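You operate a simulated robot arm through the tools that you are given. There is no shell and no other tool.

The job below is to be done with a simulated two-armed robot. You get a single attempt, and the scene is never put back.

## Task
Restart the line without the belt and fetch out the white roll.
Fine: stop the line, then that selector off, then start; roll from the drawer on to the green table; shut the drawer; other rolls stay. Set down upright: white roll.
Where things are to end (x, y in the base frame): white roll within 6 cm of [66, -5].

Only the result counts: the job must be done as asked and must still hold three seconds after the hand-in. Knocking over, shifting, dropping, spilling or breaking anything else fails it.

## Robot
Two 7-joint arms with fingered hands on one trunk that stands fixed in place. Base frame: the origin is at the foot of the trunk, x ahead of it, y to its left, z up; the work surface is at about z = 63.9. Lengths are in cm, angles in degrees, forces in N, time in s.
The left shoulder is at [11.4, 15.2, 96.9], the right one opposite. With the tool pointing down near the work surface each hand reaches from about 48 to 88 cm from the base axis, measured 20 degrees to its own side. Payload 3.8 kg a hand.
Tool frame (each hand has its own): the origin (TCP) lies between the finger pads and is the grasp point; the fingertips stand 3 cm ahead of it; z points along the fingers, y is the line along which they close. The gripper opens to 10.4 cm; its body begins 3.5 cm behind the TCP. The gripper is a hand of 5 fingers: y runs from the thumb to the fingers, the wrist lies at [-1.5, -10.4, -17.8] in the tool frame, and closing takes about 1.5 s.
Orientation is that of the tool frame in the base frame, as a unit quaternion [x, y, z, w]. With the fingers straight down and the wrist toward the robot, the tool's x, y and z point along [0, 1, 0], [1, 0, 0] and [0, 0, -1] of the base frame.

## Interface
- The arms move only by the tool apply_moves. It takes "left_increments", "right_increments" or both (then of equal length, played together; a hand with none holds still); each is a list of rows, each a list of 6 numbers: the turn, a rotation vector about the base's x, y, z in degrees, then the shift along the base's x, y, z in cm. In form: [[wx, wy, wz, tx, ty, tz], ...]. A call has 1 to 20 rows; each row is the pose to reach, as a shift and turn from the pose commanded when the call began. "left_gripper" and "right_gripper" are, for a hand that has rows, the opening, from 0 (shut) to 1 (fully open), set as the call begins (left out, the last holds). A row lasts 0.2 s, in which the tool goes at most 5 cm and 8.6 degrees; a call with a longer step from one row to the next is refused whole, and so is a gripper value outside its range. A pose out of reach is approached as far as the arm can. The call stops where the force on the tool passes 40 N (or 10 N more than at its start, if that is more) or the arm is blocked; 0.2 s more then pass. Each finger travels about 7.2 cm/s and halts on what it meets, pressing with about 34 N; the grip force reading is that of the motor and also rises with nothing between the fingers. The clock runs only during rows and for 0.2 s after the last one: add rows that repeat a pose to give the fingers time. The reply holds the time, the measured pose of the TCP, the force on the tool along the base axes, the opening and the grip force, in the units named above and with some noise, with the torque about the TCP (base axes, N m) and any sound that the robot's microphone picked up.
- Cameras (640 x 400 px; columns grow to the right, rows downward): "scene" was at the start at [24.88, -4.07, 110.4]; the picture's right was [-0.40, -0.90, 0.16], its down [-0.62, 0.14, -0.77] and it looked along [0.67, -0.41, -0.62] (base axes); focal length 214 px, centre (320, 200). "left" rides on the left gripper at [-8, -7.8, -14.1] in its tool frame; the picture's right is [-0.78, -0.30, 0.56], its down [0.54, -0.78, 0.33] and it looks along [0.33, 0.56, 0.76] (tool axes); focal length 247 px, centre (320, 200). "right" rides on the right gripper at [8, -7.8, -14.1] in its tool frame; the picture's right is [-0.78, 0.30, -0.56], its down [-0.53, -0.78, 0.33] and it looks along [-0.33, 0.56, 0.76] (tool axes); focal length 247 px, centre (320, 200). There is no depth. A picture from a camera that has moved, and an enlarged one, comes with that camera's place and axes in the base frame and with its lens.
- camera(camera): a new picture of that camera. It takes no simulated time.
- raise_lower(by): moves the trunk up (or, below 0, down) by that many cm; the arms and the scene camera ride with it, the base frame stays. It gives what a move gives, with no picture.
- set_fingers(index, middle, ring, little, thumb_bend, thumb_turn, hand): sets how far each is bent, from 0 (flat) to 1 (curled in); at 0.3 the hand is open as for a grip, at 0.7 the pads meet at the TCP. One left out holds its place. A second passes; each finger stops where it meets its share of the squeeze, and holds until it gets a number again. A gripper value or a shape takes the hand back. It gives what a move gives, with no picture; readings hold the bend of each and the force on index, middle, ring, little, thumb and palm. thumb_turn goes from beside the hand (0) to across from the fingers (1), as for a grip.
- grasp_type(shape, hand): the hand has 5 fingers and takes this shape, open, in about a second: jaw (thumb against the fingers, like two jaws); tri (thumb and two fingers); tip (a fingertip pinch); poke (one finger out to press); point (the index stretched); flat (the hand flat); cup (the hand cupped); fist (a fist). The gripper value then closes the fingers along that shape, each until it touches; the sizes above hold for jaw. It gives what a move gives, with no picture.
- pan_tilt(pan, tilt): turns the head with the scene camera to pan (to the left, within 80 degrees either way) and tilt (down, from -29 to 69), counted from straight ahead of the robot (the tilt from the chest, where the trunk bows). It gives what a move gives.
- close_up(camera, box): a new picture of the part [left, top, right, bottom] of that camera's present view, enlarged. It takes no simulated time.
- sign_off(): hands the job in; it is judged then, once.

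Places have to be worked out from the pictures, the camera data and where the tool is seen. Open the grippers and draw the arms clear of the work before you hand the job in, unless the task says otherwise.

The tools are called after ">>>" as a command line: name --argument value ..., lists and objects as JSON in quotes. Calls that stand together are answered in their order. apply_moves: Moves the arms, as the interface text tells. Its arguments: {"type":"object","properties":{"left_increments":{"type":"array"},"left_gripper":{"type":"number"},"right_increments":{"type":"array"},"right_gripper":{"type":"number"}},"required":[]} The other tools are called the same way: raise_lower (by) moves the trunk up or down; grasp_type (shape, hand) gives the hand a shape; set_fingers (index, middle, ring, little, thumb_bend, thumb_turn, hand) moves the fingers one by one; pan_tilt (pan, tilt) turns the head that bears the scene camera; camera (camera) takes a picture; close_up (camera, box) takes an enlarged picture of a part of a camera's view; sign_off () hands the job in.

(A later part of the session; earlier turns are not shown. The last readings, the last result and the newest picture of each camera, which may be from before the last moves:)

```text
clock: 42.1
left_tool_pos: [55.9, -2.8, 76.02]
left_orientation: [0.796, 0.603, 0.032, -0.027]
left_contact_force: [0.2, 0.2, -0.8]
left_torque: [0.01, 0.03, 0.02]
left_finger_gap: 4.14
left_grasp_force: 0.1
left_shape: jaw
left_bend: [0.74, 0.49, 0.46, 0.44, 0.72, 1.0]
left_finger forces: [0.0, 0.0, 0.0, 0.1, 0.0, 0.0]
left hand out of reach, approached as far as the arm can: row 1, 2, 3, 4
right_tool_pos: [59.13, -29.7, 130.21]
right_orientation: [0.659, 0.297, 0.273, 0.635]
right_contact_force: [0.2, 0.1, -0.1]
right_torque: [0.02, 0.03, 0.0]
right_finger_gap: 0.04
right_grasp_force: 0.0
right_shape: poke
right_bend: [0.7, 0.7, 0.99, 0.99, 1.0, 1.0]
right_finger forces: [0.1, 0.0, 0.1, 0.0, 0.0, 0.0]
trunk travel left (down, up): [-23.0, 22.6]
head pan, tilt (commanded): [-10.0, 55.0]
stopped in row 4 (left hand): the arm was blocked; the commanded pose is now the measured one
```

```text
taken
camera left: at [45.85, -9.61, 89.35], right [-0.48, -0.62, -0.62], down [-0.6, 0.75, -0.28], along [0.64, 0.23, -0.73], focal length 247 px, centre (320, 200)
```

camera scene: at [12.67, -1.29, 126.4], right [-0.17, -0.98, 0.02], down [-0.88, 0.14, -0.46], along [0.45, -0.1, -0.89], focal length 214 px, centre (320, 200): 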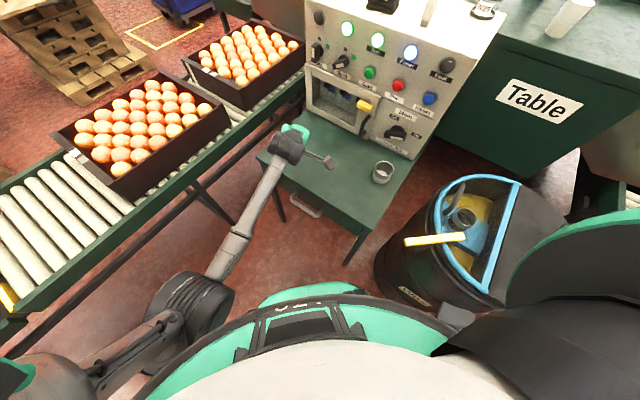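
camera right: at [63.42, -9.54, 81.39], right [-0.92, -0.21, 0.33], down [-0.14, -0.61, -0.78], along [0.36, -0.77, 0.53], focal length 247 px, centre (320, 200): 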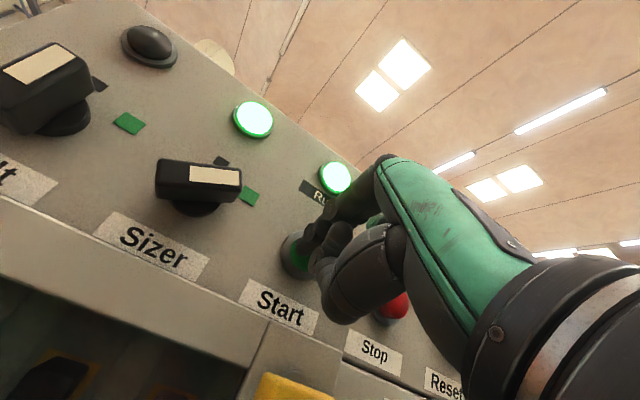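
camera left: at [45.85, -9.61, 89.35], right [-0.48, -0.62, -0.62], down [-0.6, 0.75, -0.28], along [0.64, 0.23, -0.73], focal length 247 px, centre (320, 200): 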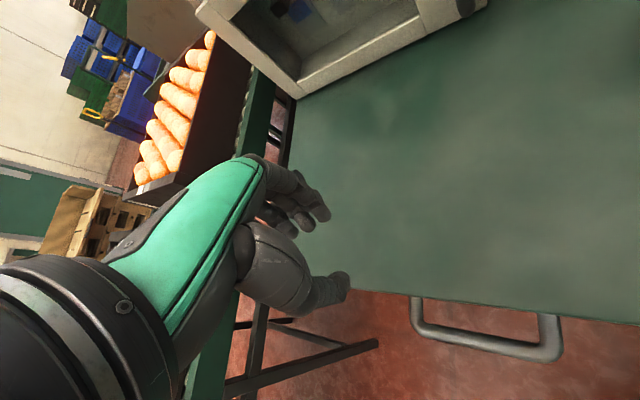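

Orientation improved but the arm reports blocked; I look at the elbow in the scene view.

>>> pan_tilt --pan 15 --tilt 60

>>> camera --camera "scene"

```text
clock: 43.0
left_tool_pos: [55.73, -2.86, 75.91]
left_orientation: [0.796, 0.604, 0.031, -0.027]
left_contact_force: [0.5, 0.0, 0.0]
left_torque: [0.0, 0.02, -0.03]
left_finger_gap: 4.19
left_grasp_force: 0.0
left_shape: jaw
left_bend: [0.74, 0.49, 0.46, 0.44, 0.72, 1.0]
left_finger forces: [0.1, 0.0, 0.1, 0.1, 0.0, 0.0]
right_tool_pos: [59.21, -29.59, 130.16]
right_orientation: [0.659, 0.297, 0.273, 0.635]
right_contact_force: [0.1, 0.8, 0.4]
right_torque: [0.02, 0.0, 0.02]
right_finger_gap: 0.0
right_grasp_force: 0.0
right_shape: poke
right_bend: [0.7, 0.7, 0.99, 0.99, 1.0, 1.0]
right_finger forces: [0.0, 0.0, 0.1, 0.0, 0.0, 0.1]
trunk travel left (down, up): [-23.0, 22.6]
head pan, tilt (commanded): [15.0, 60.0]
```

```text
taken
camera scene: at [11.9, 1.65, 125.89], right [0.26, -0.97, -0.04], down [-0.9, -0.22, -0.38], along [0.36, 0.13, -0.92], focal length 214 px, centre (320, 200)
```

scene: 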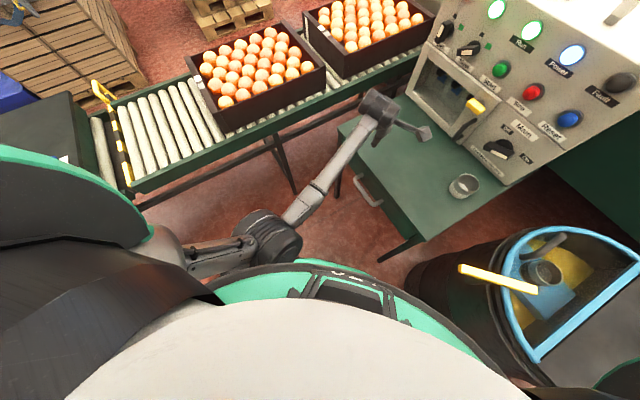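

The elbow is tucked against the body, which is what blocks it. Raising the trunk further will let the arm hang nearly straight down to the handle, so I raise it 12 cm more and then lower the hand.

>>> raise_lower --by 12

>>> apply_moves --left_increments '[[0, 0, 0, 0, 1, -2], [0, 0, 0, 0, 2, -5], [0, 0, 0, 0, 3, -8], [0, 0, 0, 0, 4, -11], [0, 0, 0, 0, 5, -13]]'

>>> camera --camera "scene"

>>> camera --camera "left"

```text
clock: 44.5
left_tool_pos: [55.89, -1.7, 87.25]
left_orientation: [0.792, 0.609, 0.038, -0.037]
left_contact_force: [1.1, -1.1, -0.2]
left_torque: [0.0, -0.03, 0.0]
left_finger_gap: 4.16
left_grasp_force: 0.2
left_shape: jaw
left_bend: [0.74, 0.49, 0.46, 0.44, 0.72, 1.0]
left_finger forces: [0.0, 0.0, 0.1, 0.0, 0.0, 0.0]
right_tool_pos: [59.18, -29.63, 142.3]
right_orientation: [0.659, 0.298, 0.273, 0.634]
right_contact_force: [-0.1, -0.7, 0.6]
right_torque: [0.03, 0.0, 0.0]
right_finger_gap: 0.0
right_grasp_force: 0.0
right_shape: poke
right_bend: [0.7, 0.7, 0.99, 0.99, 1.0, 1.0]
right_finger forces: [0.0, 0.0, 0.0, 0.1, 0.0, 0.0]
trunk travel left (down, up): [-35.0, 10.6]
head pan, tilt (commanded): [15.0, 60.0]
```

```text
clock: 45.7
left_tool_pos: [55.64, 1.94, 74.89]
left_orientation: [0.793, 0.608, 0.036, -0.029]
left_contact_force: [0.7, -0.2, -0.5]
left_torque: [0.02, 0.01, 0.0]
left_finger_gap: 4.18
left_grasp_force: 0.0
left_shape: jaw
left_bend: [0.74, 0.49, 0.46, 0.44, 0.72, 1.0]
left_finger forces: [0.0, 0.0, 0.0, 0.0, 0.0, 0.1]
right_tool_pos: [59.26, -29.52, 142.35]
right_orientation: [0.659, 0.297, 0.273, 0.635]
right_contact_force: [-0.2, -0.1, -0.6]
right_torque: [-0.01, -0.01, 0.01]
right_finger_gap: 0.0
right_grasp_force: 0.1
right_shape: poke
right_bend: [0.7, 0.7, 0.99, 0.99, 1.0, 1.0]
right_finger forces: [0.0, 0.0, 0.1, 0.1, 0.1, 0.0]
trunk travel left (down, up): [-35.0, 10.6]
head pan, tilt (commanded): [15.0, 60.0]
```

```text
taken
camera scene: at [7.78, 1.68, 139.15], right [0.26, -0.97, -0.01], down [-0.85, -0.22, -0.47], along [0.46, 0.13, -0.88], focal length 214 px, centre (320, 200)
```

scene: 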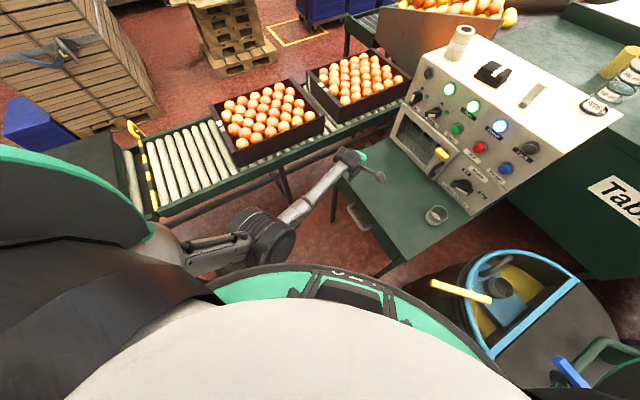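

```text
taken
camera left: at [45.8, -5.06, 88.24], right [-0.48, -0.62, -0.62], down [-0.6, 0.75, -0.28], along [0.64, 0.24, -0.73], focal length 247 px, centre (320, 200)
```

left: 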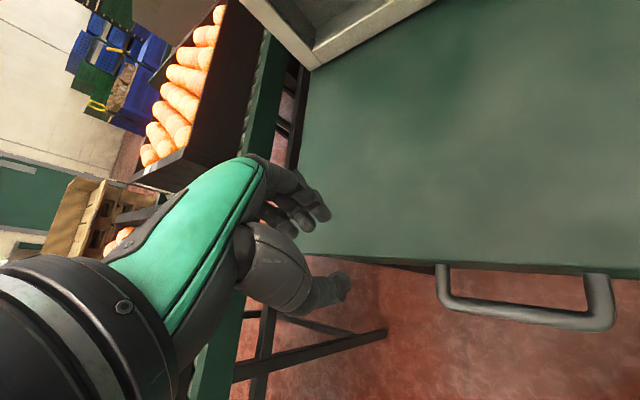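

Now the arm follows exactly. I check the hand's finger shape closely before going on, since the index bend reading is odd.

>>> close_up --camera "left" --box '[220, 130, 380, 330]'

>>> set_fingers --hand "left" --index 0.35 --middle 0.35 --ring 0.35 --little 0.35 --thumb_bend 0.3 --thumb_turn 1.0

>>> close_up --camera "left" --box '[220, 130, 380, 330]'

```text
2.00 times, centred on (300, 230) of left
camera zoom: at [45.8, -5.06, 88.24], right [-0.48, -0.62, -0.62], down [-0.6, 0.75, -0.28], along [0.64, 0.24, -0.73], focal length 494 px, centre (360, 140)
```

zoom: 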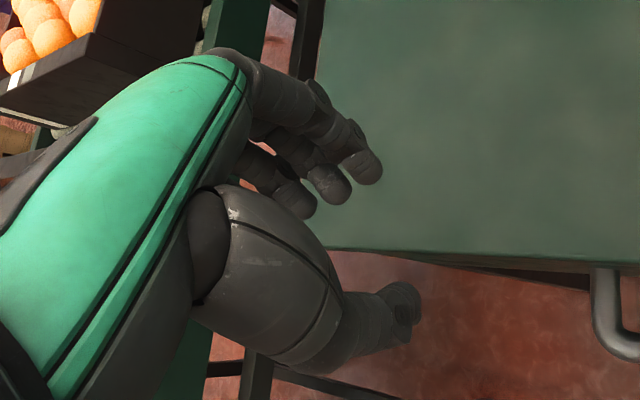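

```text
clock: 46.7
left_tool_pos: [55.69, 1.94, 74.8]
left_orientation: [0.793, 0.608, 0.036, -0.03]
left_contact_force: [0.7, -0.2, -0.6]
left_torque: [0.01, 0.04, 0.02]
left_finger_gap: 9.66
left_grasp_force: 0.2
left_shape: fingers
left_bend: [0.35, 0.35, 0.35, 0.35, 0.3, 0.98]
left_finger forces: [0.1, 0.1, 0.1, 0.1, 0.0, 0.1]
right_tool_pos: [59.08, -29.7, 142.14]
right_orientation: [0.659, 0.297, 0.273, 0.635]
right_contact_force: [-0.9, -0.7, -0.8]
right_torque: [-0.03, 0.02, -0.02]
right_finger_gap: 0.0
right_grasp_force: 0.1
right_shape: poke
right_bend: [0.7, 0.7, 0.99, 0.99, 1.0, 1.0]
right_finger forces: [0.1, 0.0, 0.0, 0.0, 0.0, 0.0]
trunk travel left (down, up): [-35.0, 10.6]
head pan, tilt (commanded): [15.0, 60.0]
```

```text
2.00 times, centred on (300, 230) of left
camera zoom: at [45.82, -5.03, 88.26], right [-0.48, -0.62, -0.63], down [-0.6, 0.75, -0.28], along [0.64, 0.25, -0.73], focal length 494 px, centre (360, 140)
```

zoom: 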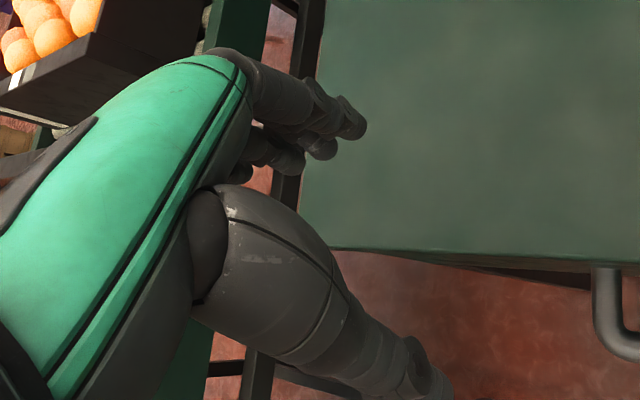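

Index tip sits about 4.9 cm off the TCP line with straight fingers, which suits hooking the bar. I yaw to -45° and move to just in front of the table edge above the handle, watching reach.

>>> apply_moves --left_increments '[[-0.8, -0.2, -5, -2, -0.6, 0], [-1.6, -0.4, -10, -4, -1.3, 0], [-2.5, -0.5, -15, -6.2, -2, -0.5], [-3.3, -0.6, -20, -8.4, -2.7, -1], [-4.1, -0.8, -25, -10.6, -3.4, -1.5], [-5, -1, -30, -12.8, -4.1, -2]]'

>>> camera --camera "left"

>>> camera --camera "scene"

```text
clock: 48.1
left_tool_pos: [37.5, -11.22, 67.89]
left_orientation: [0.908, 0.413, 0.069, 0.01]
left_contact_force: [-0.2, 0.2, 1.0]
left_torque: [0.03, 0.0, 0.0]
left_finger_gap: 9.68
left_grasp_force: 0.0
left_shape: fingers
left_bend: [0.35, 0.35, 0.35, 0.35, 0.3, 0.97]
left_finger forces: [0.1, 0.1, 0.1, 0.0, 0.1, 0.0]
left hand out of reach, approached as far as the arm can: row 1, 2, 3, 4, 5, 6
right_tool_pos: [59.05, -29.63, 142.4]
right_orientation: [0.659, 0.297, 0.274, 0.635]
right_contact_force: [0.1, 0.1, -0.7]
right_torque: [-0.01, 0.03, 0.01]
right_finger_gap: 0.0
right_grasp_force: 0.1
right_shape: poke
right_bend: [0.7, 0.7, 0.99, 0.99, 1.0, 1.0]
right_finger forces: [0.0, 0.0, 0.1, 0.1, 0.0, 0.0]
trunk travel left (down, up): [-35.0, 10.6]
head pan, tilt (commanded): [15.0, 60.0]
```

```text
taken
camera left: at [24.56, -12.74, 80.31], right [-0.65, -0.37, -0.66], down [-0.19, 0.93, -0.33], along [0.74, -0.09, -0.67], focal length 247 px, centre (320, 200)
```

left: 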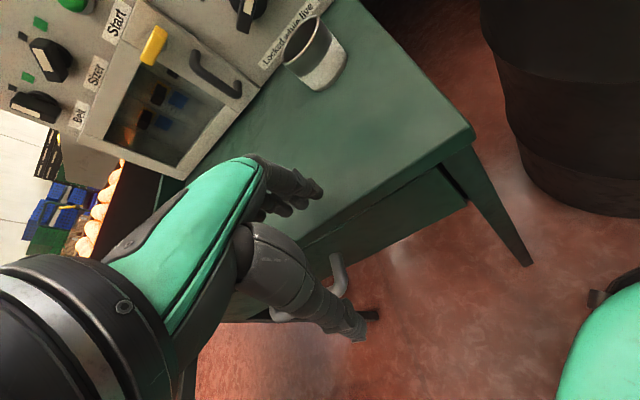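

```text
taken
camera scene: at [7.63, 1.68, 139.16], right [0.26, -0.97, -0.01], down [-0.85, -0.22, -0.47], along [0.46, 0.13, -0.88], focal length 214 px, centre (320, 200)
```

scene: 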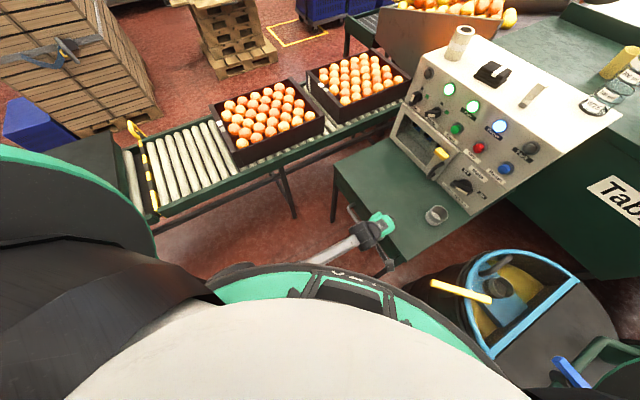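

The hand drifted right to (37.5, -11, 68) as the elbow is tucked on the wrong side. I lift it and sweep it to the left in front of the table so the elbow swings outward.

>>> apply_moves --left_increments '[[0, 0, 0, 0, 1, 3], [0, 0, 0, 0, 4, 6], [0, 0, 0, 0, 8, 8], [0, 0, 0, 0, 12, 9], [0, 0, 0, 0, 16, 9], [0, 0, 0, 0, 20, 9], [0, 0, 0, 0, 24, 9]]'

>>> camera --camera "left"

>>> camera --camera "scene"

```text
clock: 49.7
left_tool_pos: [31.0, 2.54, 73.85]
left_orientation: [0.895, 0.433, 0.103, 0.001]
left_contact_force: [0.4, 1.5, 0.1]
left_torque: [0.02, -0.01, -0.01]
left_finger_gap: 9.72
left_grasp_force: 0.0
left_shape: fingers
left_bend: [0.35, 0.35, 0.35, 0.35, 0.3, 0.98]
left_finger forces: [0.0, 0.0, 0.0, 0.0, 0.0, 0.0]
left hand out of reach, approached as far as the arm can: row 1, 2, 3, 4, 5, 6, 7
right_tool_pos: [59.38, -29.46, 142.22]
right_orientation: [0.659, 0.298, 0.272, 0.635]
right_contact_force: [0.3, 0.3, 0.0]
right_torque: [0.04, -0.01, 0.0]
right_finger_gap: 0.02
right_grasp_force: 0.0
right_shape: poke
right_bend: [0.7, 0.7, 0.99, 0.99, 1.0, 1.0]
right_finger forces: [0.1, 0.0, 0.0, 0.0, 0.0, 0.1]
trunk travel left (down, up): [-35.0, 10.6]
head pan, tilt (commanded): [15.0, 60.0]
```

```text
taken
camera left: at [17.47, -0.17, 85.56], right [-0.59, -0.37, -0.72], down [-0.22, 0.93, -0.3], along [0.77, -0.02, -0.63], focal length 247 px, centre (320, 200)
```

left: 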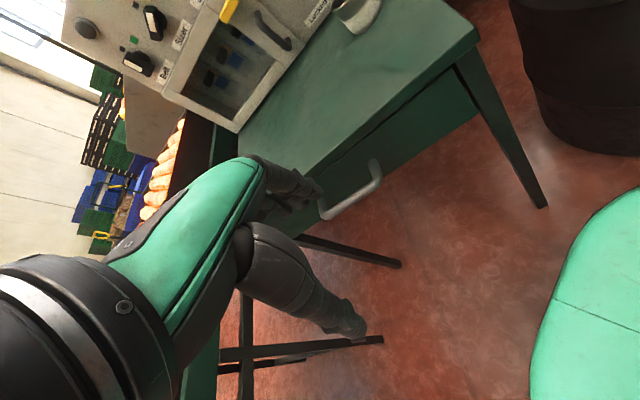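

```text
taken
camera scene: at [7.92, 1.78, 139.14], right [0.26, -0.97, -0.01], down [-0.85, -0.22, -0.47], along [0.45, 0.13, -0.88], focal length 214 px, centre (320, 200)
```

scene: 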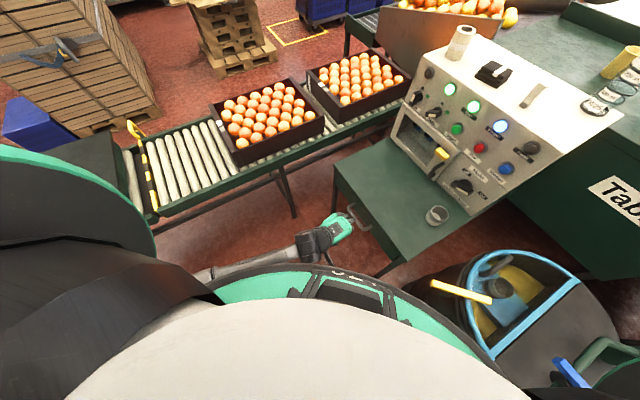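

The elbow has swung out to the left now. I test moving forward from here to see whether the arm follows freely.

>>> apply_moves --left_increments '[[0, 0, 0, 2, 0, 0], [0, 0, 0, 4, 0, 0], [0, 0, 0, 6, 0, 0]]'

>>> camera --camera "scene"

```text
clock: 50.5
left_tool_pos: [32.32, 2.21, 73.91]
left_orientation: [0.896, 0.431, 0.105, 0.003]
left_contact_force: [-0.1, 0.5, -0.5]
left_torque: [-0.01, 0.02, -0.03]
left_finger_gap: 9.7
left_grasp_force: 0.1
left_shape: fingers
left_bend: [0.35, 0.35, 0.35, 0.35, 0.3, 0.98]
left_finger forces: [0.0, 0.0, 0.0, 0.1, 0.1, 0.1]
left hand out of reach, approached as far as the arm can: row 1, 2, 3
right_tool_pos: [58.97, -29.69, 142.25]
right_orientation: [0.659, 0.296, 0.273, 0.635]
right_contact_force: [-0.3, 0.7, 0.8]
right_torque: [0.02, 0.01, 0.0]
right_finger_gap: 0.02
right_grasp_force: 0.2
right_shape: poke
right_bend: [0.7, 0.7, 0.99, 0.99, 1.0, 1.0]
right_finger forces: [0.1, 0.0, 0.0, 0.1, 0.0, 0.0]
trunk travel left (down, up): [-35.0, 10.6]
head pan, tilt (commanded): [15.0, 60.0]
```

```text
taken
camera scene: at [7.59, 1.62, 139.17], right [0.26, -0.97, -0.01], down [-0.85, -0.22, -0.47], along [0.46, 0.13, -0.88], focal length 214 px, centre (320, 200)
```

scene: 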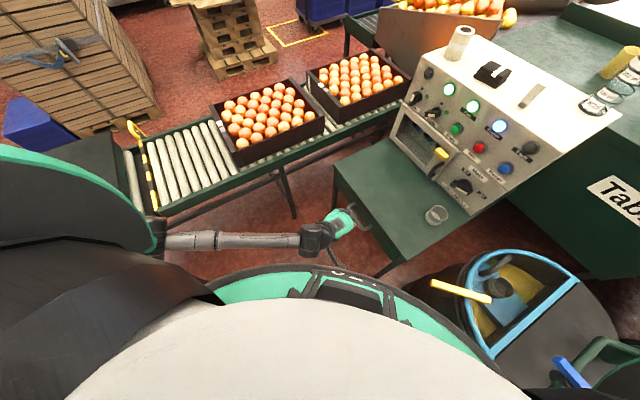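

The elbow is now well out to the left. I make a small test shift right and down to learn how the commanded pose relates to the measured one.

>>> apply_moves --left_increments '[[0, 0, 0, -1, -4, -2], [0, 0, 0, -2, -8, -4]]'

```text
clock: 51.1
left_tool_pos: [30.29, -6.3, 69.89]
left_orientation: [0.895, 0.433, 0.105, -0.001]
left_contact_force: [-0.9, 0.1, 0.2]
left_torque: [0.0, 0.01, 0.03]
left_finger_gap: 9.69
left_grasp_force: 0.0
left_shape: fingers
left_bend: [0.35, 0.35, 0.35, 0.35, 0.3, 0.98]
left_finger forces: [0.0, 0.0, 0.0, 0.0, 0.0, 0.0]
right_tool_pos: [59.0, -29.97, 142.28]
right_orientation: [0.659, 0.296, 0.273, 0.635]
right_contact_force: [0.1, -0.5, -0.4]
right_torque: [0.0, 0.02, 0.03]
right_finger_gap: 0.0
right_grasp_force: 0.1
right_shape: poke
right_bend: [0.7, 0.7, 0.99, 0.99, 1.0, 1.0]
right_finger forces: [0.0, 0.0, 0.0, 0.0, 0.0, 0.0]
trunk travel left (down, up): [-35.0, 10.6]
head pan, tilt (commanded): [15.0, 60.0]
```

Good: shifts count from the actual pose, and the arm is now freely within reach with the elbow outward. I approach the handle from the front, above bar height, while straightening the hand.

>>> apply_moves --left_increments '[[-0.8, 1.9, -1.1, 1.5, 0.7, 0], [-1.5, 3.7, -2.2, 3, 1.4, -0.5], [-2.3, 5.6, -3.3, 4.5, 2, -1], [-3.1, 7.5, -4.4, 6, 2.7, -1.5], [-3.8, 9.3, -5.5, 7.5, 3.4, -2]]'

>>> camera --camera "scene"

>>> camera --camera "left"

```text
clock: 52.3
left_tool_pos: [33.31, -7.24, 67.97]
left_orientation: [0.908, 0.413, 0.07, 0.001]
left_contact_force: [-0.5, -1.2, 0.9]
left_torque: [0.0, -0.01, -0.02]
left_finger_gap: 9.68
left_grasp_force: 0.0
left_shape: fingers
left_bend: [0.35, 0.35, 0.35, 0.35, 0.3, 0.98]
left_finger forces: [0.0, 0.0, 0.0, 0.0, 0.0, 0.1]
left hand out of reach, approached as far as the arm can: row 2, 3, 4, 5
right_tool_pos: [59.15, -29.87, 142.37]
right_orientation: [0.659, 0.296, 0.273, 0.635]
right_contact_force: [0.8, 0.6, 0.1]
right_torque: [0.04, 0.0, -0.01]
right_finger_gap: 0.0
right_grasp_force: 0.1
right_shape: poke
right_bend: [0.7, 0.7, 0.99, 0.99, 1.0, 1.0]
right_finger forces: [0.0, 0.1, 0.0, 0.0, 0.0, 0.1]
trunk travel left (down, up): [-35.0, 10.6]
head pan, tilt (commanded): [15.0, 60.0]
```

```text
taken
camera scene: at [7.7, 1.57, 139.16], right [0.26, -0.97, -0.01], down [-0.85, -0.22, -0.47], along [0.46, 0.13, -0.88], focal length 214 px, centre (320, 200)
```

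scene: 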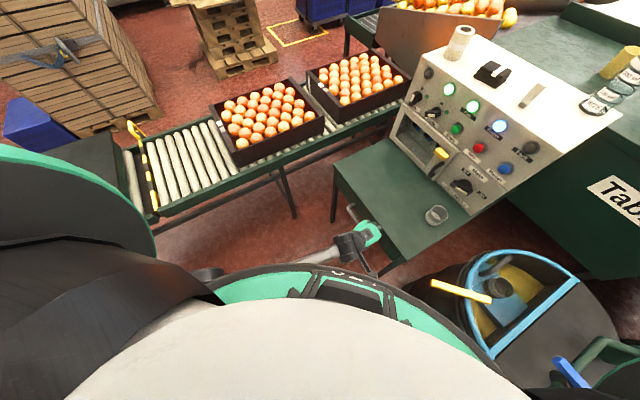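

```text
taken
camera left: at [20.42, -8.95, 80.48], right [-0.65, -0.36, -0.67], down [-0.19, 0.93, -0.31], along [0.73, -0.07, -0.68], focal length 247 px, centre (320, 200)
```

left: 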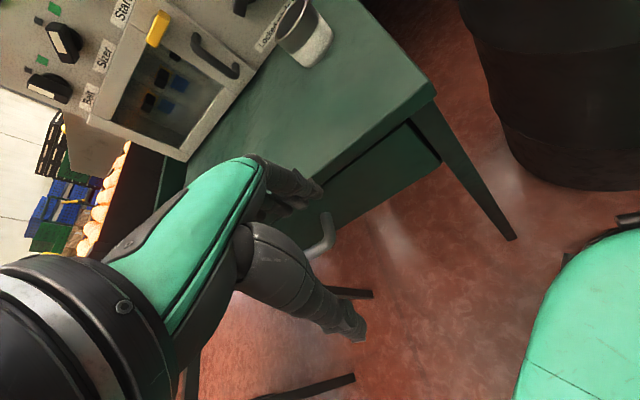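

The -45° yaw stays at a limit, while a yaw of about -15° was freely reachable before. I change plan: return the hand to -15° yaw above the table edge and hook the bar with only the index finger.

>>> apply_moves --left_increments '[[0, 0, 0, 1, 1, 3], [-1, 1.3, 5.2, 4, 2.5, 6], [-1.9, 2.6, 10.4, 7, 4, 8], [-2.9, 3.9, 15.7, 10, 6, 9], [-3.8, 5.2, 20.9, 13, 8, 9.5], [-4.8, 6.5, 26.1, 16, 9, 9.5]]'

>>> camera --camera "scene"

```text
clock: 53.7
left_tool_pos: [49.14, -0.53, 77.18]
left_orientation: [0.787, 0.617, 0.008, -0.004]
left_contact_force: [-0.9, 0.1, -0.6]
left_torque: [0.01, 0.0, -0.02]
left_finger_gap: 9.68
left_grasp_force: 0.0
left_shape: fingers
left_bend: [0.35, 0.35, 0.35, 0.35, 0.3, 0.97]
left_finger forces: [0.0, 0.0, 0.0, 0.0, 0.0, 0.0]
left hand out of reach, approached as far as the arm can: row 1, 2, 3, 4, 5, 6
right_tool_pos: [59.25, -29.71, 142.21]
right_orientation: [0.66, 0.296, 0.272, 0.635]
right_contact_force: [-0.1, -0.7, -0.2]
right_torque: [0.01, 0.01, -0.02]
right_finger_gap: 0.0
right_grasp_force: 0.1
right_shape: poke
right_bend: [0.7, 0.7, 0.99, 0.99, 1.0, 1.0]
right_finger forces: [0.1, 0.0, 0.0, 0.0, 0.0, 0.0]
trunk travel left (down, up): [-35.0, 10.6]
head pan, tilt (commanded): [15.0, 60.0]
```

```text
taken
camera scene: at [7.9, 1.58, 139.15], right [0.26, -0.97, -0.01], down [-0.85, -0.22, -0.47], along [0.45, 0.13, -0.88], focal length 214 px, centre (320, 200)
```

scene: 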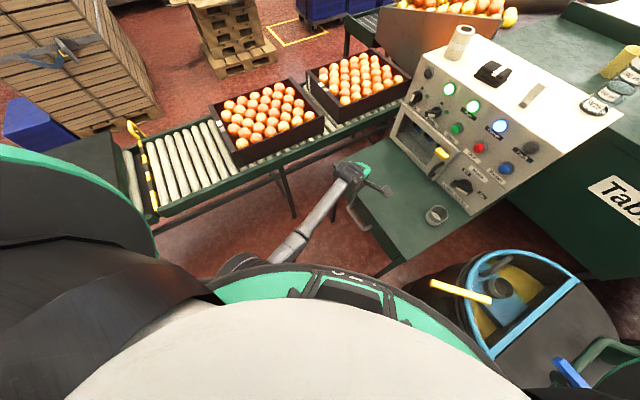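

Reached (49, -0.5, 77) at -14° yaw, fingers straight down. I extend only the index finger, curl the others, and move in front of the table edge above the handle.

>>> set_fingers --hand "left" --index 0.35 --middle 1.0 --ring 1.0 --little 1.0 --thumb_bend 0.3

>>> apply_moves --left_increments '[[0, 0, 0, -1.5, -0.3, -2], [0, 0, 0, -3, -0.6, -4], [0, 0, 0, -4.6, -1, -7]]'

>>> camera --camera "left"

>>> camera --camera "scene"

```text
clock: 54.7
left_tool_pos: [48.93, -0.38, 77.21]
left_orientation: [0.787, 0.617, 0.008, -0.005]
left_contact_force: [0.0, -0.2, 0.6]
left_torque: [0.01, -0.01, -0.04]
left_finger_gap: 9.69
left_grasp_force: 0.1
left_shape: fingers
left_bend: [0.35, 1.0, 1.0, 1.0, 0.3, 0.97]
left_finger forces: [0.0, 0.1, 0.0, 0.0, 0.0, 0.0]
right_tool_pos: [59.16, -29.72, 142.22]
right_orientation: [0.659, 0.296, 0.273, 0.635]
right_contact_force: [-0.4, 0.7, -0.2]
right_torque: [-0.02, 0.02, 0.01]
right_finger_gap: 0.0
right_grasp_force: 0.1
right_shape: poke
right_bend: [0.7, 0.7, 0.99, 0.99, 1.0, 1.0]
right_finger forces: [0.0, 0.0, 0.0, 0.0, 0.0, 0.0]
trunk travel left (down, up): [-35.0, 10.6]
head pan, tilt (commanded): [15.0, 60.0]
```

```text
clock: 55.5
left_tool_pos: [44.34, -1.35, 70.24]
left_orientation: [0.792, 0.61, 0.0, 0.0]
left_contact_force: [-0.2, 0.2, 1.3]
left_torque: [-0.01, 0.01, -0.01]
left_finger_gap: 9.73
left_grasp_force: 0.1
left_shape: fingers
left_bend: [0.35, 1.0, 1.0, 1.0, 0.3, 0.97]
left_finger forces: [0.0, 0.0, 0.0, 0.0, 0.1, 0.0]
right_tool_pos: [59.2, -29.68, 142.16]
right_orientation: [0.659, 0.298, 0.273, 0.635]
right_contact_force: [0.2, 0.2, 0.3]
right_torque: [-0.06, 0.0, -0.01]
right_finger_gap: 0.0
right_grasp_force: 0.1
right_shape: poke
right_bend: [0.7, 0.7, 0.99, 0.99, 1.0, 1.0]
right_finger forces: [0.1, 0.1, 0.1, 0.0, 0.0, 0.1]
trunk travel left (down, up): [-35.0, 10.6]
head pan, tilt (commanded): [15.0, 60.0]
```

```text
taken
camera left: at [34.8, -7.2, 84.24], right [-0.48, -0.67, -0.56], down [-0.61, 0.72, -0.33], along [0.62, 0.18, -0.76], focal length 247 px, centre (320, 200)
```

left: 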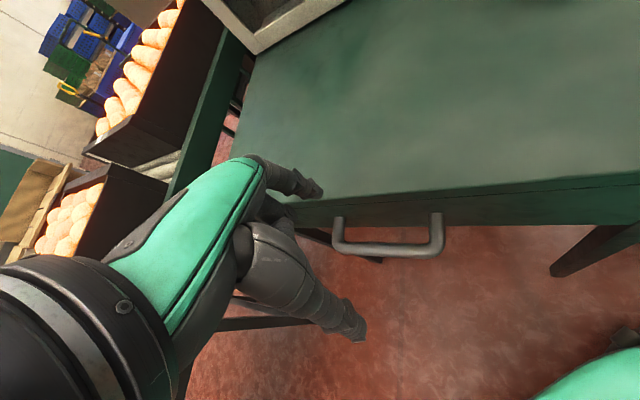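

```text
taken
camera scene: at [7.78, 1.68, 139.15], right [0.26, -0.97, -0.01], down [-0.85, -0.22, -0.47], along [0.46, 0.13, -0.88], focal length 214 px, centre (320, 200)
```

scene: 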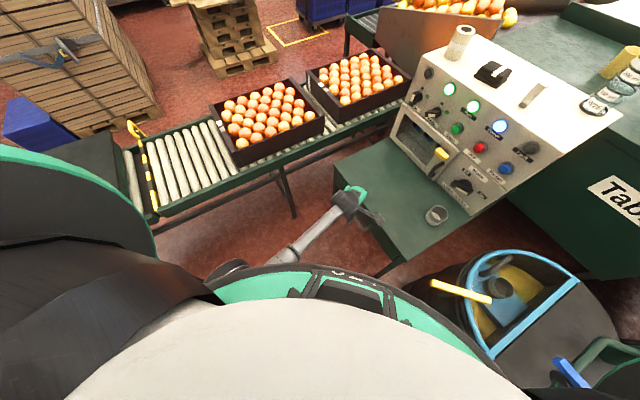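

Reach is good now. I judge the index tip at about (48.8, -3.7, 68) and the gap behind the bar centred at (47.6, -4.2); I shift over and lower part way, then look.

>>> apply_moves --left_increments '[[0, 0, 0, -0.7, -0.3, -1], [0, 0, 0, -1.3, -0.6, -3], [0, 0, 0, -1.3, -0.6, -6], [0, 0, 0, -1.3, -0.6, -8.5]]'

>>> close_up --camera "left" --box '[220, 130, 500, 305]'

```text
clock: 56.5
left_tool_pos: [43.07, -2.12, 61.6]
left_orientation: [0.793, 0.609, 0.001, -0.001]
left_contact_force: [0.0, 0.0, 0.4]
left_torque: [-0.01, -0.01, -0.02]
left_finger_gap: 9.68
left_grasp_force: 0.1
left_shape: fingers
left_bend: [0.35, 1.0, 1.0, 1.0, 0.3, 0.97]
left_finger forces: [0.0, 0.0, 0.0, 0.1, 0.0, 0.0]
right_tool_pos: [59.18, -29.69, 142.21]
right_orientation: [0.659, 0.297, 0.273, 0.635]
right_contact_force: [0.5, -0.7, 0.1]
right_torque: [0.01, 0.02, -0.03]
right_finger_gap: 0.0
right_grasp_force: 0.1
right_shape: poke
right_bend: [0.7, 0.7, 0.99, 0.99, 1.0, 1.0]
right_finger forces: [0.0, 0.0, 0.0, 0.0, 0.0, 0.0]
trunk travel left (down, up): [-35.0, 10.6]
head pan, tilt (commanded): [15.0, 60.0]
```

```text
2.29 times, centred on (360, 218) of left
camera zoom: at [33.51, -7.9, 75.82], right [-0.48, -0.67, -0.56], down [-0.61, 0.72, -0.33], along [0.62, 0.18, -0.76], focal length 564 px, centre (229, 160)
```

zoom: 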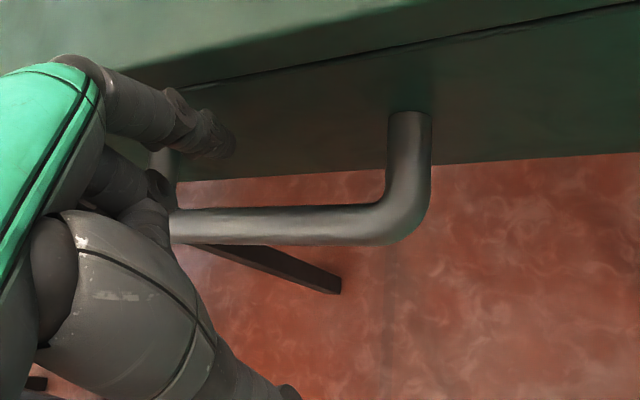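

The index tip is above the gap between bar and drawer front. I lower the remaining 6 cm.

>>> apply_moves --left_increments '[[0, 0, 0, 0, 0.1, -1.2], [0, 0, 0, 0, 0.1, -2.4], [0, 0, 0, 0, 0.1, -3.6], [0, 0, 0, 0, 0.1, -4.8], [0, 0, 0, 0, 0.1, -6]]'

>>> close_up --camera "left" --box '[220, 130, 500, 305]'

```text
clock: 57.7
left_tool_pos: [41.63, -1.03, 58.91]
left_orientation: [0.793, 0.609, 0.001, 0.003]
left_contact_force: [2.3, -1.8, 2.5]
left_torque: [-0.08, -0.23, -0.09]
left_finger_gap: 10.23
left_grasp_force: 1.8
left_shape: fingers
left_bend: [0.31, 1.0, 1.0, 1.0, 0.3, 0.97]
left_finger forces: [3.8, 0.0, 0.0, 0.0, 0.0, 0.0]
left hand out of reach, approached as far as the arm can: row 2, 3, 4, 5
right_tool_pos: [59.21, -29.63, 142.36]
right_orientation: [0.659, 0.296, 0.272, 0.635]
right_contact_force: [0.1, 0.9, 0.7]
right_torque: [-0.03, 0.02, -0.03]
right_finger_gap: 0.0
right_grasp_force: 0.0
right_shape: poke
right_bend: [0.7, 0.7, 0.99, 0.99, 1.0, 1.0]
right_finger forces: [0.0, 0.0, 0.1, 0.0, 0.0, 0.1]
trunk travel left (down, up): [-35.0, 10.6]
head pan, tilt (commanded): [15.0, 60.0]
```

```text
2.29 times, centred on (360, 218) of left
camera zoom: at [31.96, -6.71, 73.01], right [-0.48, -0.67, -0.56], down [-0.61, 0.72, -0.34], along [0.63, 0.18, -0.76], focal length 564 px, centre (229, 160)
```

zoom: 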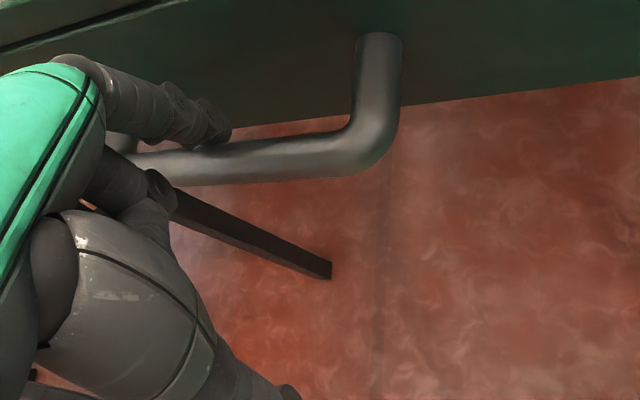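

The arm hit its lower reach limit with the trunk this high; the finger just touches the bar. I ease back into the gap and lower the trunk 4 cm to sink the finger behind the bar.

>>> apply_moves --left_increments '[[0, 0, 0, 0.5, -0.5, 0], [0, 0, 0, 1.0, -1.0, 0.2]]'

>>> raise_lower --by -4

>>> close_up --camera "left" --box '[220, 130, 500, 305]'

```text
clock: 58.3
left_tool_pos: [42.18, -1.03, 59.04]
left_orientation: [0.792, 0.611, 0.001, 0.0]
left_contact_force: [0.9, -1.1, 0.5]
left_torque: [-0.04, 0.01, -0.06]
left_finger_gap: 9.87
left_grasp_force: 0.4
left_shape: fingers
left_bend: [0.34, 1.0, 1.0, 1.0, 0.3, 0.97]
left_finger forces: [1.5, 0.1, 0.1, 0.0, 0.0, 0.1]
left hand out of reach, approached as far as the arm can: row 1, 2
right_tool_pos: [59.14, -29.61, 142.25]
right_orientation: [0.659, 0.296, 0.273, 0.636]
right_contact_force: [0.4, 0.1, 0.3]
right_torque: [-0.01, 0.02, 0.02]
right_finger_gap: 0.0
right_grasp_force: 0.1
right_shape: poke
right_bend: [0.7, 0.7, 0.99, 0.99, 1.0, 1.0]
right_finger forces: [0.1, 0.0, 0.0, 0.0, 0.1, 0.0]
trunk travel left (down, up): [-35.0, 10.6]
head pan, tilt (commanded): [15.0, 60.0]
```

```text
clock: 59.1
left_tool_pos: [41.71, -0.85, 54.95]
left_orientation: [0.792, 0.61, 0.0, -0.001]
left_contact_force: [-0.8, 0.6, 2.1]
left_torque: [-0.04, -0.09, 0.01]
left_finger_gap: 10.26
left_grasp_force: 8.8
left_shape: fingers
left_bend: [0.29, 1.0, 1.0, 1.0, 0.3, 0.97]
left_finger forces: [9.3, 8.5, 0.0, 0.0, 0.0, 0.1]
right_tool_pos: [59.04, -29.55, 138.31]
right_orientation: [0.658, 0.296, 0.275, 0.636]
right_contact_force: [-0.6, -0.7, 0.6]
right_torque: [0.04, 0.01, 0.03]
right_finger_gap: 0.0
right_grasp_force: 0.0
right_shape: poke
right_bend: [0.7, 0.7, 0.99, 0.99, 1.0, 1.0]
right_finger forces: [0.0, 0.1, 0.0, 0.1, 0.1, 0.0]
trunk travel left (down, up): [-31.0, 14.6]
head pan, tilt (commanded): [15.0, 60.0]
```

```text
2.29 times, centred on (360, 218) of left
camera zoom: at [32.24, -6.7, 69.14], right [-0.48, -0.67, -0.56], down [-0.61, 0.72, -0.33], along [0.62, 0.18, -0.76], focal length 564 px, centre (229, 160)
```

zoom: 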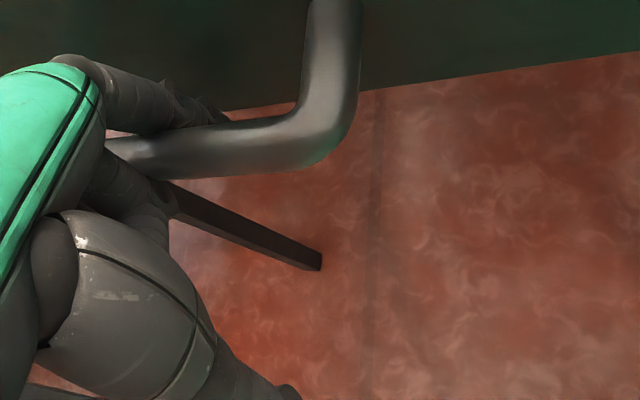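

The index is hooked behind the bar, with the curled fingers in front of it. I pull along the drawer direction, 6 cm at first.

>>> apply_moves --left_increments '[[0, 0, 0, -0.7, 0.7, 0], [0, 0, 0, -1.4, 1.4, 0], [0, 0, 0, -2.1, 2.1, 0], [0, 0, 0, -2.8, 2.8, 0], [0, 0, 0, -3.5, 3.5, 0], [0, 0, 0, -4.2, 4.2, 0]]'

>>> camera --camera "left"

>>> camera --camera "scene"

```text
clock: 60.5
left_tool_pos: [37.65, 3.37, 55.15]
left_orientation: [0.792, 0.61, 0.001, 0.0]
left_contact_force: [-0.2, -0.4, -3.3]
left_torque: [0.07, 0.08, 0.01]
left_finger_gap: 10.09
left_grasp_force: 7.4
left_shape: fingers
left_bend: [0.31, 1.0, 1.0, 1.0, 0.3, 0.97]
left_finger forces: [7.0, 7.4, 0.1, 0.0, 0.0, 0.0]
right_tool_pos: [59.12, -29.75, 138.33]
right_orientation: [0.659, 0.297, 0.273, 0.635]
right_contact_force: [-0.3, -0.4, 0.2]
right_torque: [-0.04, 0.02, 0.01]
right_finger_gap: 0.01
right_grasp_force: 0.1
right_shape: poke
right_bend: [0.7, 0.7, 0.99, 0.99, 1.0, 1.0]
right_finger forces: [0.0, 0.0, 0.0, 0.0, 0.1, 0.0]
trunk travel left (down, up): [-31.0, 14.6]
head pan, tilt (commanded): [15.0, 60.0]
```

```text
taken
camera left: at [28.08, -2.48, 69.28], right [-0.48, -0.67, -0.56], down [-0.61, 0.72, -0.33], along [0.62, 0.18, -0.76], focal length 247 px, centre (320, 200)
```

left: 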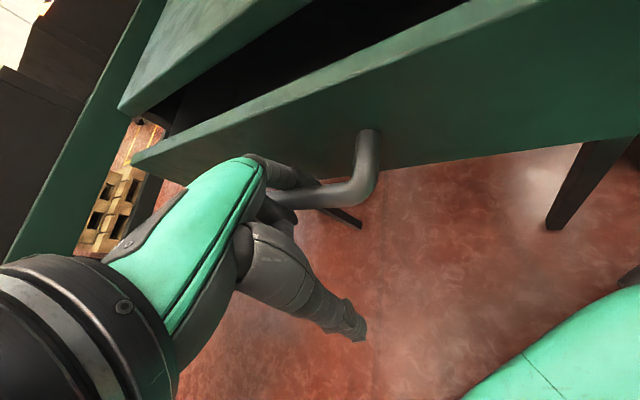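

```text
taken
camera scene: at [8.79, 1.68, 134.84], right [0.26, -0.97, -0.01], down [-0.86, -0.22, -0.45], along [0.43, 0.13, -0.89], focal length 214 px, centre (320, 200)
```

scene: 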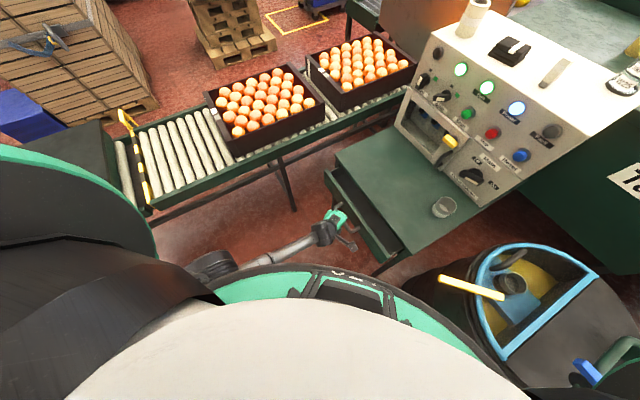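

The drawer is sliding open. I pull another 8 cm.

>>> apply_moves --left_increments '[[0, 0, 0, -0.7, 0.7, 0], [0, 0, 0, -1.4, 1.4, 0], [0, 0, 0, -2.1, 2.1, 0], [0, 0, 0, -2.8, 2.8, 0], [0, 0, 0, -3.5, 3.5, 0], [0, 0, 0, -4.2, 4.2, 0], [0, 0, 0, -4.9, 4.9, 0], [0, 0, 0, -5.6, 5.6, 0]]'

>>> pan_tilt --pan -5 --tilt 55

>>> camera --camera "scene"

>>> camera --camera "left"

```text
clock: 62.3
left_tool_pos: [32.04, 8.82, 55.07]
left_orientation: [0.792, 0.611, 0.001, 0.0]
left_contact_force: [2.1, 2.5, 7.2]
left_torque: [-0.11, -0.23, 0.15]
left_finger_gap: 10.18
left_grasp_force: 7.9
left_shape: fingers
left_bend: [0.3, 1.0, 1.0, 1.0, 0.3, 0.97]
left_finger forces: [8.6, 7.3, 0.0, 0.0, 0.1, 0.0]
right_tool_pos: [59.07, -29.64, 138.39]
right_orientation: [0.659, 0.297, 0.273, 0.635]
right_contact_force: [0.5, -0.1, -0.5]
right_torque: [-0.02, 0.02, -0.02]
right_finger_gap: 0.01
right_grasp_force: 0.0
right_shape: poke
right_bend: [0.7, 0.7, 0.99, 0.99, 1.0, 1.0]
right_finger forces: [0.0, 0.0, 0.0, 0.0, 0.0, 0.0]
trunk travel left (down, up): [-31.0, 14.6]
head pan, tilt (commanded): [15.0, 60.0]
```

```text
clock: 63.1
left_tool_pos: [32.1, 8.71, 55.2]
left_orientation: [0.792, 0.61, 0.001, 0.0]
left_contact_force: [1.2, 3.9, 8.1]
left_torque: [-0.11, -0.25, 0.16]
left_finger_gap: 10.19
left_grasp_force: 8.8
left_shape: fingers
left_bend: [0.3, 1.0, 1.0, 1.0, 0.3, 0.97]
left_finger forces: [7.9, 8.7, 0.0, 0.1, 0.0, 0.0]
right_tool_pos: [59.1, -29.61, 138.22]
right_orientation: [0.659, 0.296, 0.273, 0.635]
right_contact_force: [-0.4, 0.8, -0.1]
right_torque: [0.0, 0.02, 0.01]
right_finger_gap: 0.0
right_grasp_force: 0.0
right_shape: poke
right_bend: [0.7, 0.7, 0.99, 0.99, 1.0, 1.0]
right_finger forces: [0.1, 0.0, 0.0, 0.0, 0.1, 0.0]
trunk travel left (down, up): [-31.0, 14.6]
head pan, tilt (commanded): [-5.0, 55.0]
```

```text
taken
camera scene: at [9.55, -0.66, 135.4], right [-0.09, -1.0, 0.01], down [-0.85, 0.07, -0.53], along [0.52, -0.05, -0.85], focal length 214 px, centre (320, 200)
```

scene: 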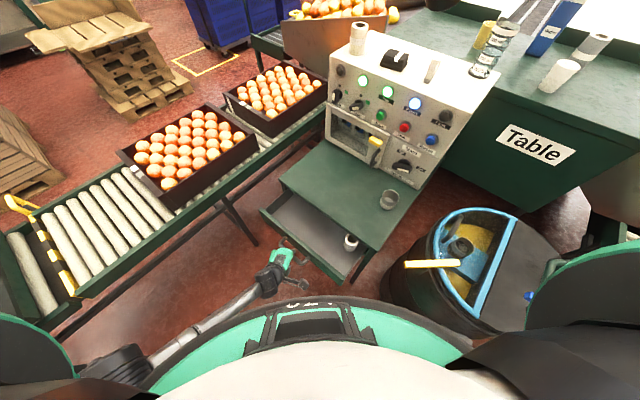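

```text
taken
camera left: at [22.53, 2.97, 69.26], right [-0.48, -0.67, -0.56], down [-0.61, 0.72, -0.33], along [0.62, 0.18, -0.76], focal length 247 px, centre (320, 200)
```

left: 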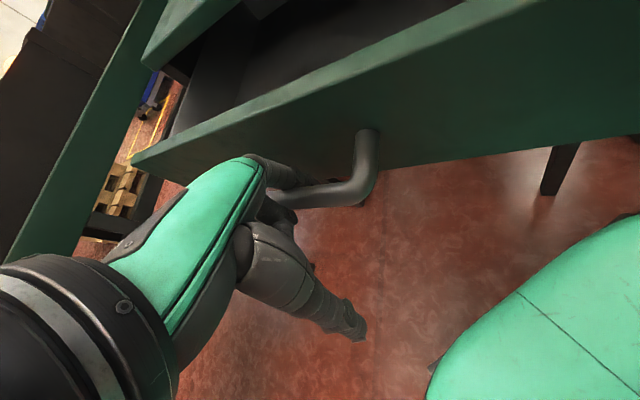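

A white roll shows inside the opened drawer near its right side. I zoom in to see everything in the drawer.

>>> close_up --camera "scene" --box '[250, 170, 410, 290]'

>>> close_up --camera "scene" --box '[330, 220, 380, 260]'

```text
3.33 times, centred on (330, 230) of scene
camera zoom: at [9.55, -0.66, 135.4], right [-0.09, -1.0, 0.01], down [-0.85, 0.07, -0.53], along [0.52, -0.05, -0.85], focal length 715 px, centre (287, 100)
```

zoom: 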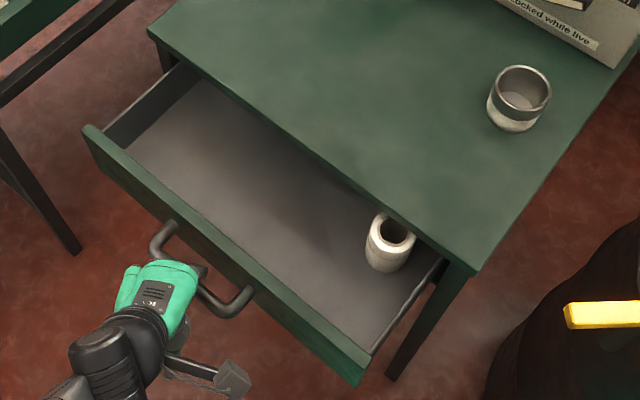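

```text
10.00 times, centred on (355, 240) of scene
camera zoom: at [9.55, -0.66, 135.4], right [-0.09, -1.0, 0.01], down [-0.85, 0.07, -0.53], along [0.52, -0.05, -0.85], focal length 2145 px, centre (-30, -200)
```

zoom: 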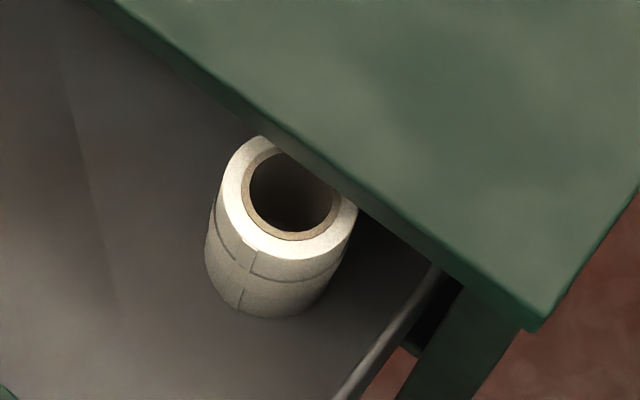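

The white roll stands upright in the drawer at about (37.6, -15.6), still partly under the table edge, about 5 cm wide and 7 tall. I pull the drawer some 6 cm further to clear it.

>>> apply_moves --left_increments '[[0, 0, 0, -0.7, 0.7, 0], [0, 0, 0, -1.4, 1.4, 0], [0, 0, 0, -2.1, 2.1, 0], [0, 0, 0, -2.8, 2.8, 0], [0, 0, 0, -3.5, 3.5, 0], [0, 0, 0, -4.2, 4.2, 0]]'

>>> camera --camera "scene"

>>> close_up --camera "scene" --box '[250, 170, 410, 290]'

```text
clock: 64.5
left_tool_pos: [29.24, 12.48, 55.61]
left_orientation: [0.791, 0.612, 0.004, 0.01]
left_contact_force: [-0.4, -3.6, -0.6]
left_torque: [0.06, 0.03, -0.1]
left_finger_gap: 9.87
left_grasp_force: 1.8
left_shape: fingers
left_bend: [0.33, 1.0, 1.0, 1.0, 0.3, 0.97]
left_finger forces: [3.4, 1.4, 0.0, 0.0, 0.1, 0.0]
right_tool_pos: [59.19, -29.72, 138.26]
right_orientation: [0.659, 0.296, 0.272, 0.635]
right_contact_force: [0.4, -0.5, 1.1]
right_torque: [-0.02, -0.01, 0.02]
right_finger_gap: 0.01
right_grasp_force: 0.0
right_shape: poke
right_bend: [0.7, 0.7, 0.99, 0.99, 1.0, 1.0]
right_finger forces: [0.0, 0.0, 0.1, 0.0, 0.0, 0.0]
trunk travel left (down, up): [-31.0, 14.6]
head pan, tilt (commanded): [-5.0, 55.0]
```

```text
taken
camera scene: at [9.64, -0.74, 135.4], right [-0.09, -1.0, 0.0], down [-0.85, 0.07, -0.52], along [0.52, -0.05, -0.85], focal length 214 px, centre (320, 200)
```

scene: 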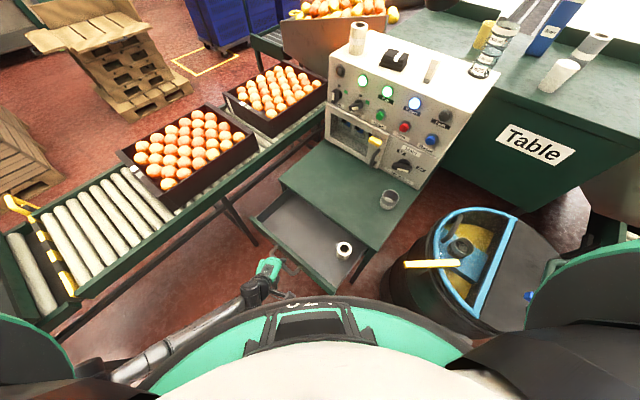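

```text
3.33 times, centred on (330, 230) of scene
camera zoom: at [9.64, -0.74, 135.4], right [-0.09, -1.0, 0.0], down [-0.85, 0.07, -0.52], along [0.52, -0.05, -0.85], focal length 715 px, centre (287, 100)
```

zoom: 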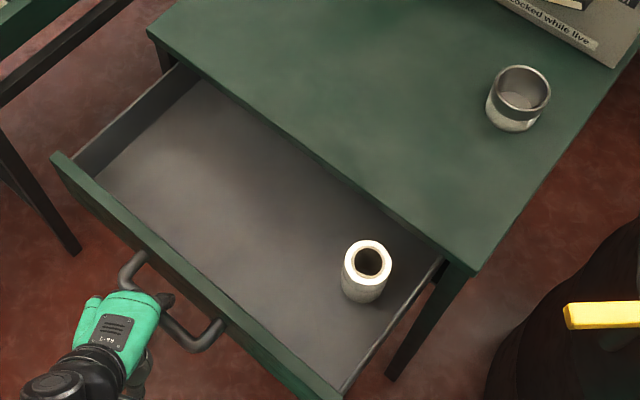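

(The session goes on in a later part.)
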